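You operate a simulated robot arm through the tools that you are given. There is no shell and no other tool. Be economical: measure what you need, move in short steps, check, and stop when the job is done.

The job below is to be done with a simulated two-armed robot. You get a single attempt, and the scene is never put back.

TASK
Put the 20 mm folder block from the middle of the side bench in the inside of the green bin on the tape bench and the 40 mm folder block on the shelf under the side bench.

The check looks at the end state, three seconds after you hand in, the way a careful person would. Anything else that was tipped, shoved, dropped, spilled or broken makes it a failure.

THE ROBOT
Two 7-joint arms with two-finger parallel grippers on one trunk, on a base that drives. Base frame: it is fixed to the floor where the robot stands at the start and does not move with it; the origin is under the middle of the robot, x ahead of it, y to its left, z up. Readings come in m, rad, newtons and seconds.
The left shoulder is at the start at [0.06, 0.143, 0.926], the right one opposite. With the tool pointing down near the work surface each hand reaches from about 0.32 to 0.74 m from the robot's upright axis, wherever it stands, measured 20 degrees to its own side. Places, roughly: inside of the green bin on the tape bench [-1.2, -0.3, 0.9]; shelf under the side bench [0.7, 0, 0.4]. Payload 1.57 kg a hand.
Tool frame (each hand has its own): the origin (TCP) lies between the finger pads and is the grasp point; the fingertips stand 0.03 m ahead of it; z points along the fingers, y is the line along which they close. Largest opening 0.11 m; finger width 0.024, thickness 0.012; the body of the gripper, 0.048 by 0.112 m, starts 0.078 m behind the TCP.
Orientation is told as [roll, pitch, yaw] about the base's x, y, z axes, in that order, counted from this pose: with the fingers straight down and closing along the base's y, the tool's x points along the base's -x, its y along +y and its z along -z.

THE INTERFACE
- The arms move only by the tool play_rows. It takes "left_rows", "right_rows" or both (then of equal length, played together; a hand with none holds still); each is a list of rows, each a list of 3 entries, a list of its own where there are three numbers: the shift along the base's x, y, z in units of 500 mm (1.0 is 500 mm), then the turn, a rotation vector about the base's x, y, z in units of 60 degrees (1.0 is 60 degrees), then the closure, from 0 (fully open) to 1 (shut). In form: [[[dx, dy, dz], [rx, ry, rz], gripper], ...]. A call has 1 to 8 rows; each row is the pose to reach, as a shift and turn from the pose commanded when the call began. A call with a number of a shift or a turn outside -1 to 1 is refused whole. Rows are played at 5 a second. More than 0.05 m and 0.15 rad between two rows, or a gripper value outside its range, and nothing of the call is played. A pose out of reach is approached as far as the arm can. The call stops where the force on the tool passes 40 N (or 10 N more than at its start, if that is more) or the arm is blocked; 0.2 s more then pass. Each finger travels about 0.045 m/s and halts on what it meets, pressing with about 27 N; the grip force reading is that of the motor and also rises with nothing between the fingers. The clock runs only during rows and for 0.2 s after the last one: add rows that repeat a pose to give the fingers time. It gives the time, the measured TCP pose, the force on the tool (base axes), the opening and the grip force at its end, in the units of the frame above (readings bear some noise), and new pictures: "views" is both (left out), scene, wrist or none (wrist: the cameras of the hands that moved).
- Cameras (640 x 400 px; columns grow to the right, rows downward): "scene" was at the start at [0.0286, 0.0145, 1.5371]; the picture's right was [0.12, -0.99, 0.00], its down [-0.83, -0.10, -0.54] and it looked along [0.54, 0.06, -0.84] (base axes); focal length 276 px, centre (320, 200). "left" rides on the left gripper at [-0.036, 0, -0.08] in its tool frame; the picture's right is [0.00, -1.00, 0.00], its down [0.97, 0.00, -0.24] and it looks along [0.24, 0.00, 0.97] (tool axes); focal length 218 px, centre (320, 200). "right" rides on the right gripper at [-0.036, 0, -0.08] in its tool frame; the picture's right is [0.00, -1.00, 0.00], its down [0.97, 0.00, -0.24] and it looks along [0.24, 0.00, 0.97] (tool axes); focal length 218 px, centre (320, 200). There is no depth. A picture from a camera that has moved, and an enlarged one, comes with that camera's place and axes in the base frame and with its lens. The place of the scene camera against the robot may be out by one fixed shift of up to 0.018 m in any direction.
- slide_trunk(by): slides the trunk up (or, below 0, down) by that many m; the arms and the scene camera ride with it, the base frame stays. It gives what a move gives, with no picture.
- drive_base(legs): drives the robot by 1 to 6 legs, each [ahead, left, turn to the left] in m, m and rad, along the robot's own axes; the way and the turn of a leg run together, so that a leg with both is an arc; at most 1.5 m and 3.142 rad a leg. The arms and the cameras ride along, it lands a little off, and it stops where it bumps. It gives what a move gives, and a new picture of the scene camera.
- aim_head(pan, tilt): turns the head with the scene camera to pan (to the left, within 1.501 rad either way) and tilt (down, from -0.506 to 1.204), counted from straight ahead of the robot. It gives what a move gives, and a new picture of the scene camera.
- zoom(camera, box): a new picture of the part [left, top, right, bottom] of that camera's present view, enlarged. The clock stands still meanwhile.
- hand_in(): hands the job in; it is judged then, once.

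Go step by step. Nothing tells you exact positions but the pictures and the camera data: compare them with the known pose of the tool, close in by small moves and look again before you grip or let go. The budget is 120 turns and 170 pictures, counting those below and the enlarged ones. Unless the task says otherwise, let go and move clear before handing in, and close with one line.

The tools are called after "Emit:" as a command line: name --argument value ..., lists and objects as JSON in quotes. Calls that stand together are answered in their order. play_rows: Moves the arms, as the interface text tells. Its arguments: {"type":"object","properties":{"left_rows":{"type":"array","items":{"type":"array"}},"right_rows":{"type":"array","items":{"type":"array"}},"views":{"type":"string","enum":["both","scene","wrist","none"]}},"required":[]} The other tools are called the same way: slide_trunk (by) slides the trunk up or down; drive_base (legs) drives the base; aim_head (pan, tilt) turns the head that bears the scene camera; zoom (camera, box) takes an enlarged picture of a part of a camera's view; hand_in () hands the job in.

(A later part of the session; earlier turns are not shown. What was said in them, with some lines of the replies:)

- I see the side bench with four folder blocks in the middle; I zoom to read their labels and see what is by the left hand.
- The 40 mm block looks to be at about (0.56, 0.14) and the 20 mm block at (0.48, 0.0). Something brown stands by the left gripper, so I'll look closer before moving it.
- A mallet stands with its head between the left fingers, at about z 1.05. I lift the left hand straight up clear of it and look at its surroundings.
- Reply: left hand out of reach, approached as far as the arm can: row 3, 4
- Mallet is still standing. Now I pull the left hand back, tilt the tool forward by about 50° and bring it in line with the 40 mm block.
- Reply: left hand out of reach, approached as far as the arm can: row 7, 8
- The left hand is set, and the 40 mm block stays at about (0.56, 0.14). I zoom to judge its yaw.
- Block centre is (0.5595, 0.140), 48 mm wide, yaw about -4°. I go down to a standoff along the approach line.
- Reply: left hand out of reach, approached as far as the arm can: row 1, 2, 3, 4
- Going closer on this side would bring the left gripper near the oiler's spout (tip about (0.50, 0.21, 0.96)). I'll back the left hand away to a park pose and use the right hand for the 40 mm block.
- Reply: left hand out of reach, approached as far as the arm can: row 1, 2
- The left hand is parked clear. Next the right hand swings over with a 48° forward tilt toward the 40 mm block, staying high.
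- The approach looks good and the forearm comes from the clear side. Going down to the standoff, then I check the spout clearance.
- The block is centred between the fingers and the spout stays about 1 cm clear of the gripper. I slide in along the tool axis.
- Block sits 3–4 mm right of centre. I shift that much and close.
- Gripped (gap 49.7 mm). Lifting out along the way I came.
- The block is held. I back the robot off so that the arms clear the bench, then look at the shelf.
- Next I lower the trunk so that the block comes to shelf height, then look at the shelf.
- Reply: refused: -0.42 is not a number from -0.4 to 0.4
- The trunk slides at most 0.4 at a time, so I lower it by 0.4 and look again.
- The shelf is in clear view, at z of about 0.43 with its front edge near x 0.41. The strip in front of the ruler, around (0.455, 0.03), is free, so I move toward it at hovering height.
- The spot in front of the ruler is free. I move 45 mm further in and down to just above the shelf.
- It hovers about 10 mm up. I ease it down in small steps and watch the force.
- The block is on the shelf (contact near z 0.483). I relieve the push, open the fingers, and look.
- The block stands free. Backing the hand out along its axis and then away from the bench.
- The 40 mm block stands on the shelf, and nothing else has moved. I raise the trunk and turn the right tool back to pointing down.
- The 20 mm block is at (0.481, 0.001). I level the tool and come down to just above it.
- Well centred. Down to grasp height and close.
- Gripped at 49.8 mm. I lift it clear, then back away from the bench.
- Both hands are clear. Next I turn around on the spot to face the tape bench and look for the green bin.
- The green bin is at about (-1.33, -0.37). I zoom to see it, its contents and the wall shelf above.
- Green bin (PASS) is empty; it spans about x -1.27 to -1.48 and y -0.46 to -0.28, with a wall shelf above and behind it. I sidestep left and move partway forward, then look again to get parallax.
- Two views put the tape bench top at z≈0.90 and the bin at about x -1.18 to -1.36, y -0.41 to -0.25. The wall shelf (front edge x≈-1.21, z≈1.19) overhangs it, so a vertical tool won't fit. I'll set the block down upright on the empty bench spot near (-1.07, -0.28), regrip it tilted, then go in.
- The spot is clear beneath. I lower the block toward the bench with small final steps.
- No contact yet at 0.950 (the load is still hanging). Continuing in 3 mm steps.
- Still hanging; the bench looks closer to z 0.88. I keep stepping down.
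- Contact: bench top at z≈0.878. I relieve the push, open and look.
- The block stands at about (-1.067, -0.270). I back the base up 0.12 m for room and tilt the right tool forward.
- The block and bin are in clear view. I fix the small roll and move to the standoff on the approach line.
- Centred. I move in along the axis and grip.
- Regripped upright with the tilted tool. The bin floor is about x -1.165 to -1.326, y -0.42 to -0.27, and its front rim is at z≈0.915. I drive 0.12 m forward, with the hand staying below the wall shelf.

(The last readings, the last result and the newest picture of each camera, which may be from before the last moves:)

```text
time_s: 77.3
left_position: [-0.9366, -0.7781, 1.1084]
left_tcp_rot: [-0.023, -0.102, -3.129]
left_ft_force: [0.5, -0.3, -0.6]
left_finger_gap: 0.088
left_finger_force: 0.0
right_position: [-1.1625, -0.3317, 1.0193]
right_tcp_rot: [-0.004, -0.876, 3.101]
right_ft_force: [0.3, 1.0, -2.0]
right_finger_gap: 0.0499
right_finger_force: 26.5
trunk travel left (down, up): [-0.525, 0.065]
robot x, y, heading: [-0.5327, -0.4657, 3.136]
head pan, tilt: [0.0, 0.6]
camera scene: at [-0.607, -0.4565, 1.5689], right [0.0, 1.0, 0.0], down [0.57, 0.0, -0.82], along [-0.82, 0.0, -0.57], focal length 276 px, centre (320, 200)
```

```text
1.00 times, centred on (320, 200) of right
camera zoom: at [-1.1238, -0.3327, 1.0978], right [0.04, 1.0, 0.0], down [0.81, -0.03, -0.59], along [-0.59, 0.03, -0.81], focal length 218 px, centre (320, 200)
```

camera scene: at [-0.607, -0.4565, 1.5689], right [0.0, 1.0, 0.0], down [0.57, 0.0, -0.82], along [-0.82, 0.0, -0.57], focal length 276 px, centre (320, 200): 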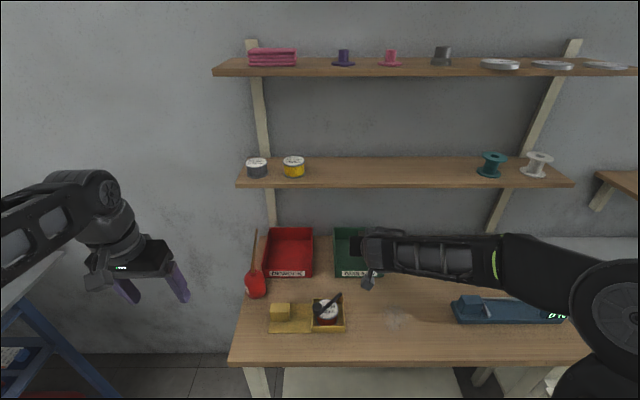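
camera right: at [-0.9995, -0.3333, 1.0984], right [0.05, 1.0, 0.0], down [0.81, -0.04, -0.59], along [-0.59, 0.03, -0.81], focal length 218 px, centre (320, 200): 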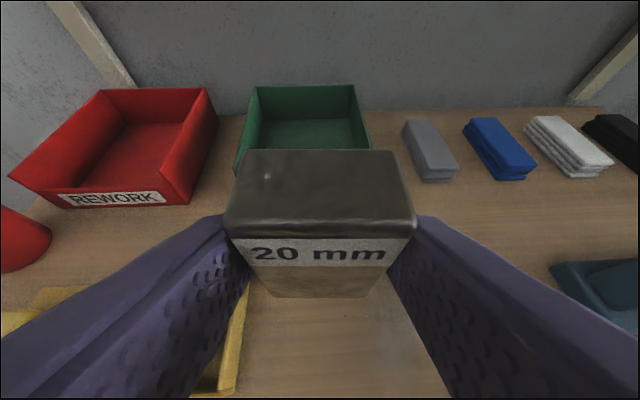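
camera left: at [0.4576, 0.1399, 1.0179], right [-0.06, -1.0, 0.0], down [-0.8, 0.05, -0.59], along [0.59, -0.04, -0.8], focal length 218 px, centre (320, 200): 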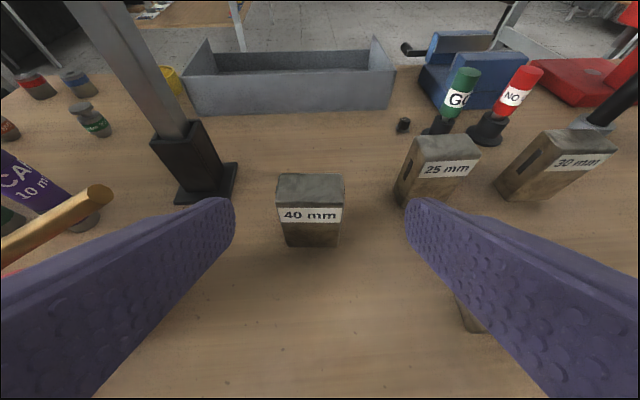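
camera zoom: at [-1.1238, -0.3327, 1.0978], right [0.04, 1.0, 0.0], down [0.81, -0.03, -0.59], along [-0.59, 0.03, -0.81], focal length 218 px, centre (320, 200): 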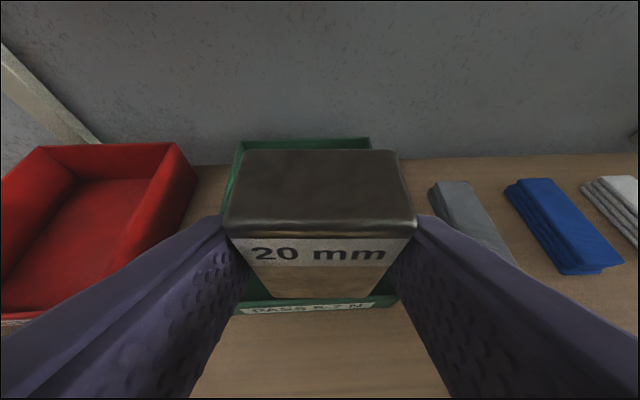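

The block is in front of and above the bin. I move 72 mm further in, 11 mm toward the bin's centre line, and partly down.

Emit:
play_rows --right_rows '[[[-0.07, -0.012, 0], [0, 0, 0], 0.8], [[-0.145, -0.022, 0], [0, 0, 0], 0.8], [[-0.145, -0.022, -0.06], [0, 0, 0], 0.8], [[-0.145, -0.022, -0.12], [0, 0, 0], 0.8], [[-0.145, -0.022, -0.12], [0, 0, 0], 0.8]]'

```text
time_s: 78.5
left_position: [-0.9355, -0.7786, 1.1093]
left_tcp_rot: [-0.022, -0.104, -3.131]
left_ft_force: [0.0, -0.3, 0.2]
left_finger_gap: 0.088
left_finger_force: 0.1
right_position: [-1.2323, -0.343, 0.9627]
right_tcp_rot: [-0.003, -0.879, 3.1]
right_ft_force: [0.4, 0.8, -2.6]
right_finger_gap: 0.0499
right_finger_force: 27.2
trunk travel left (down, up): [-0.525, 0.065]
robot x, y, heading: [-0.5378, -0.4642, 3.138]
head pan, tilt: [0.0, 0.6]
camera scene: at [-0.6048, -0.4565, 1.569], right [0.0, 1.0, 0.0], down [0.56, 0.0, -0.83], along [-0.83, 0.0, -0.56], focal length 276 px, centre (320, 200)
camera right: at [-1.1945, -0.3444, 1.0399], right [0.04, 1.0, 0.0], down [0.8, -0.03, -0.59], along [-0.59, 0.03, -0.81], focal length 218 px, centre (320, 200)
```

scene: 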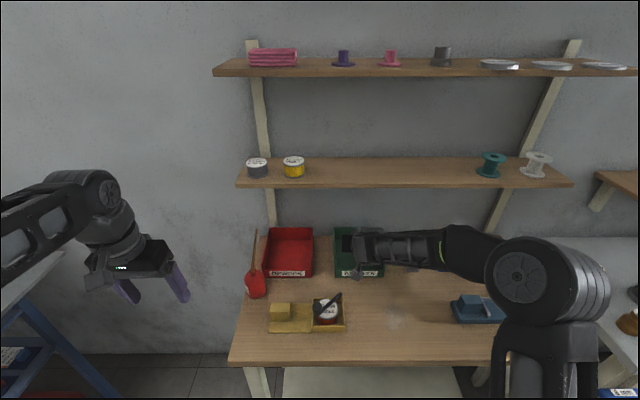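
right: 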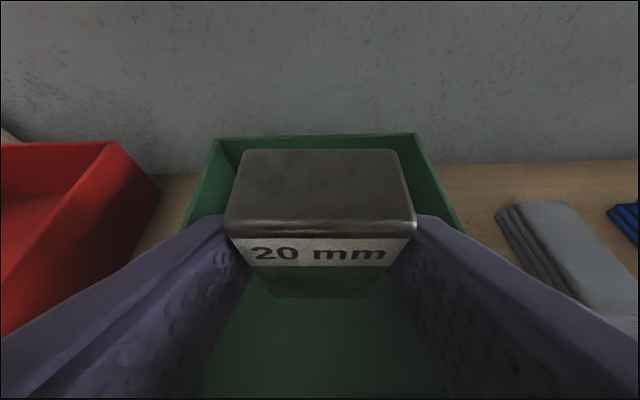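

The block is inside the bin outline, centred. Lowering to the floor in small steps.

Emit:
play_rows --right_rows '[[[0, 0, -0.03], [0, 0, 0], 0.8], [[0, 0, -0.056], [0, 0, 0], 0.8], [[0, 0, -0.056], [0, 0, 0], 0.8]]' --views "none"

Emit:
play_rows --right_rows '[[[0, 0, -0.007], [0, 0, 0], 0.8], [[0, 0, -0.007], [0, 0, 0], 0.8]]' --views "none"

```text
time_s: 79.3
left_position: [-0.9344, -0.7783, 1.1098]
left_tcp_rot: [-0.024, -0.105, -3.13]
left_ft_force: [0.0, -1.2, -0.3]
left_finger_gap: 0.088
left_finger_force: 0.0
right_position: [-1.2332, -0.3424, 0.9331]
right_tcp_rot: [-0.003, -0.877, 3.099]
right_ft_force: [-0.4, -1.1, -1.8]
right_finger_gap: 0.0497
right_finger_force: 26.8
trunk travel left (down, up): [-0.525, 0.065]
robot x, y, heading: [-0.5368, -0.4612, 3.137]
head pan, tilt: [0.0, 0.6]
```

```text
time_s: 79.9
left_position: [-0.9346, -0.778, 1.1087]
left_tcp_rot: [-0.022, -0.105, -3.129]
left_ft_force: [0.3, -1.0, -0.7]
left_finger_gap: 0.0883
left_finger_force: 0.0
right_position: [-1.233, -0.3423, 0.9289]
right_tcp_rot: [-0.004, -0.878, 3.099]
right_ft_force: [-0.4, -0.6, -2.2]
right_finger_gap: 0.0498
right_finger_force: 26.7
trunk travel left (down, up): [-0.525, 0.065]
robot x, y, heading: [-0.5331, -0.4659, 3.139]
head pan, tilt: [0.0, 0.6]
```

Emit:
play_rows --right_rows '[[[0, 0, -0.005], [0, 0, 0], 0.8], [[0, 0, -0.005], [0, 0, 0], 0.8]]' --views "none"

Emit:
play_rows --right_rows '[[[0, 0, -0.004], [0, 0, 0], 0.8], [[0, 0, -0.004], [0, 0, 0], 0.8]]' --views "wrist"

```text
time_s: 80.5
left_position: [-0.9346, -0.7785, 1.1092]
left_tcp_rot: [-0.023, -0.105, -3.131]
left_ft_force: [-0.2, 0.8, 0.0]
left_finger_gap: 0.0881
left_finger_force: 0.1
right_position: [-1.2333, -0.3422, 0.9273]
right_tcp_rot: [-0.003, -0.879, 3.101]
right_ft_force: [0.7, 0.1, -2.1]
right_finger_gap: 0.0498
right_finger_force: 26.5
trunk travel left (down, up): [-0.525, 0.065]
robot x, y, heading: [-0.5345, -0.4609, 3.137]
head pan, tilt: [0.0, 0.6]
```

```text
time_s: 81.1
left_position: [-0.9351, -0.7793, 1.1096]
left_tcp_rot: [-0.023, -0.105, -3.13]
left_ft_force: [0.0, 0.3, 0.3]
left_finger_gap: 0.0879
left_finger_force: 0.0
right_position: [-1.2348, -0.3424, 0.9259]
right_tcp_rot: [-0.004, -0.877, 3.099]
right_ft_force: [0.3, -0.6, 0.3]
right_finger_gap: 0.0497
right_finger_force: 26.7
trunk travel left (down, up): [-0.525, 0.065]
robot x, y, heading: [-0.5371, -0.4608, 3.139]
head pan, tilt: [0.0, 0.6]
camera right: at [-1.1948, -0.3435, 1.0033], right [0.04, 1.0, 0.0], down [0.8, -0.03, -0.59], along [-0.59, 0.03, -0.8], focal length 218 px, centre (320, 200)
```

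right: 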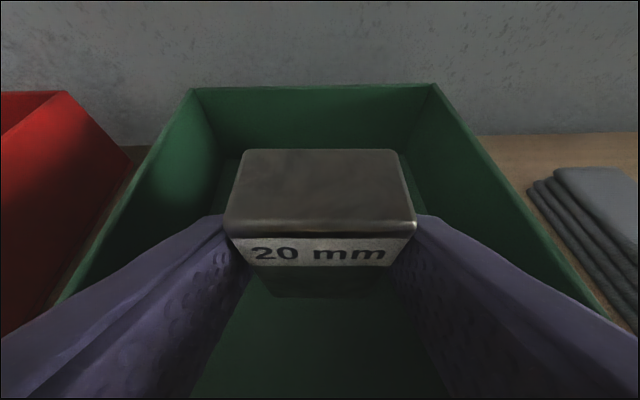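

It is just touching the bin floor. One more millimetre, then open gently.

Emit:
play_rows --right_rows '[[[0, 0, -0.002], [0, 0, 0], 0.8], [[0, 0, -0.002], [0, 0, 0], 0.52], [[0, 0, -0.002], [0, 0, 0], 0.46], [[0, 0, -0.002], [0, 0, 0], 0.4], [[0, 0, -0.002], [0, 0, 0], 0.4]]' --views "wrist"

```text
time_s: 82.3
left_position: [-0.9331, -0.779, 1.109]
left_tcp_rot: [-0.022, -0.105, -3.13]
left_ft_force: [0.5, 0.8, -0.5]
left_finger_gap: 0.0879
left_finger_force: 0.1
right_position: [-1.2339, -0.341, 0.9242]
right_tcp_rot: [-0.004, -0.877, 3.098]
right_ft_force: [0.2, 0.3, -0.4]
right_finger_gap: 0.066
right_finger_force: 0.0
trunk travel left (down, up): [-0.525, 0.065]
robot x, y, heading: [-0.5358, -0.4639, 3.144]
head pan, tilt: [0.0, 0.6]
camera right: at [-1.1948, -0.3435, 1.0018], right [0.04, 1.0, 0.0], down [0.8, -0.03, -0.59], along [-0.59, 0.03, -0.8], focal length 218 px, centre (320, 200)
```

right: 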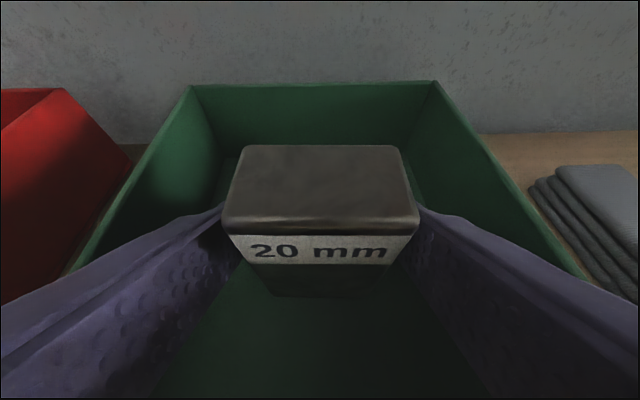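

The block stands free in the bin. Backing out along the tool axis.

Emit:
play_rows --right_rows '[[[0.06, -0.002, 0.055], [0, 0, 0], 0.4], [[0.12, -0.005, 0.11], [0, 0, 0], 0.4], [[0.18, -0.008, 0.165], [0, 0, 0], 0.4], [[0.25, -0.008, 0.19], [0, 0, 0], 0.4]]'

Emit:
drive_base --legs '[[-0.2, 0, 0]]'

Emit:
zoom --camera "scene" --box '[220, 180, 460, 330]'

```text
time_s: 83.3
left_position: [-0.9339, -0.7794, 1.1095]
left_tcp_rot: [-0.023, -0.106, -3.129]
left_ft_force: [0.0, 0.2, 0.0]
left_finger_gap: 0.088
left_finger_force: 0.1
right_position: [-1.108, -0.3463, 1.0185]
right_tcp_rot: [-0.007, -0.878, 3.104]
right_ft_force: [-0.2, 0.7, 0.4]
right_finger_gap: 0.0663
right_finger_force: 0.1
trunk travel left (down, up): [-0.525, 0.065]
robot x, y, heading: [-0.5355, -0.4604, 3.14]
head pan, tilt: [0.0, 0.6]
camera scene: at [-0.6039, -0.4565, 1.569], right [0.0, 1.0, 0.0], down [0.56, 0.0, -0.83], along [-0.83, 0.0, -0.56], focal length 276 px, centre (320, 200)
camera right: at [-1.0689, -0.3478, 1.0968], right [0.04, 1.0, 0.0], down [0.8, -0.03, -0.59], along [-0.59, 0.03, -0.8], focal length 218 px, centre (320, 200)
```

scene: 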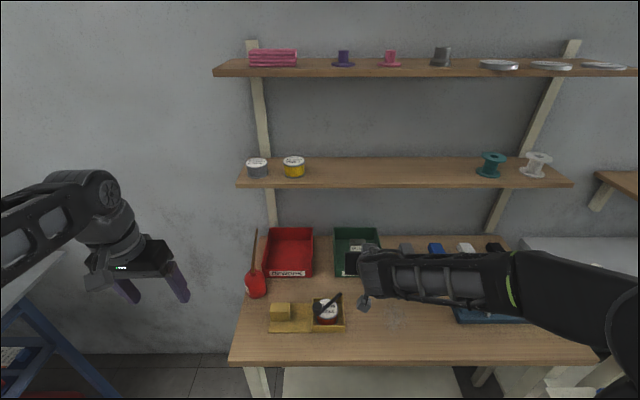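
right: 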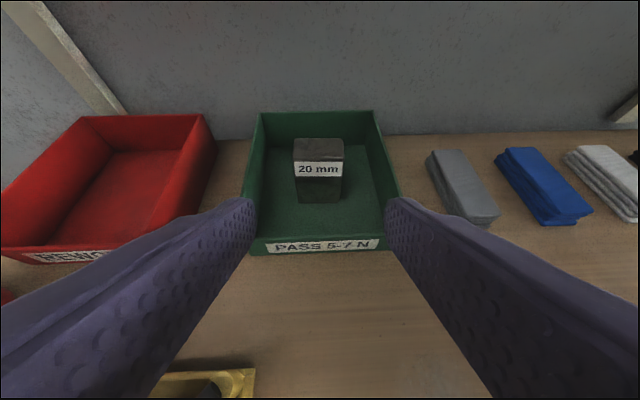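

```text
time_s: 84.9
left_position: [-0.7312, -0.7804, 1.1088]
left_tcp_rot: [-0.022, -0.105, -3.127]
left_ft_force: [0.4, 0.4, -0.1]
left_finger_gap: 0.0882
left_finger_force: 0.0
right_position: [-0.907, -0.3478, 1.0186]
right_tcp_rot: [-0.004, -0.879, 3.102]
right_ft_force: [-0.3, 0.8, -0.8]
right_finger_gap: 0.066
right_finger_force: 0.1
trunk travel left (down, up): [-0.525, 0.065]
robot x, y, heading: [-0.3334, -0.4621, -3.14]
head pan, tilt: [0.0, 0.6]
camera scene: at [-0.4023, -0.4568, 1.5691], right [0.0, 1.0, 0.0], down [0.56, 0.0, -0.83], along [-0.83, 0.0, -0.56], focal length 276 px, centre (320, 200)
```

scene: 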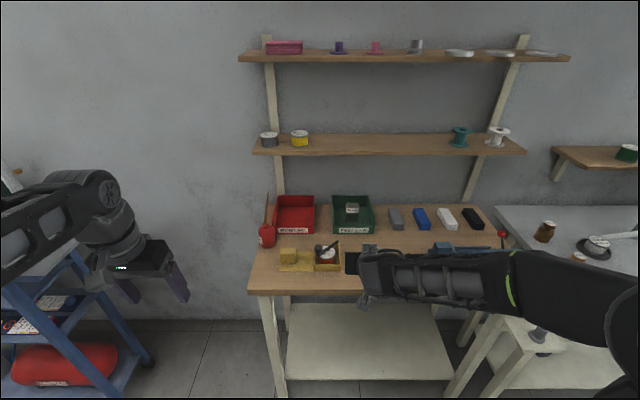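

```text
2.67 times, centred on (340, 255) of scene
camera zoom: at [-0.4023, -0.4568, 1.5691], right [0.0, 1.0, 0.0], down [0.56, 0.0, -0.83], along [-0.83, 0.0, -0.56], focal length 737 px, centre (267, 53)
```

zoom: 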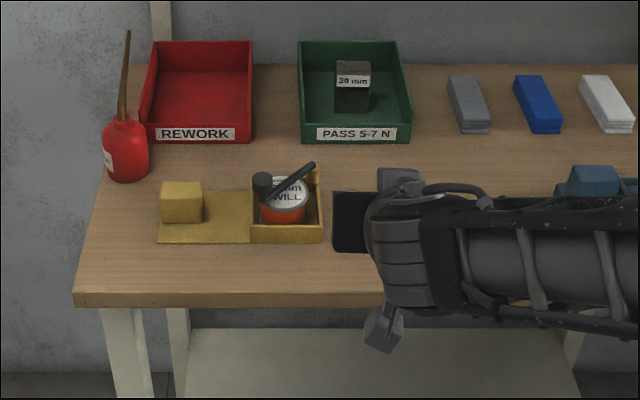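

The 20 mm block stands in the green bin, the 40 mm block stands on the shelf, both hands are clear and nothing else was disturbed. I hand in.

Emit:
hand_in

```text
The job is handed in.
```

The job is handed in: the 20 mm folder block is standing in the green bin on the tape bench, and the 40 mm folder block is standing on the shelf under the side bench. The last pictures showed nothing else moved.
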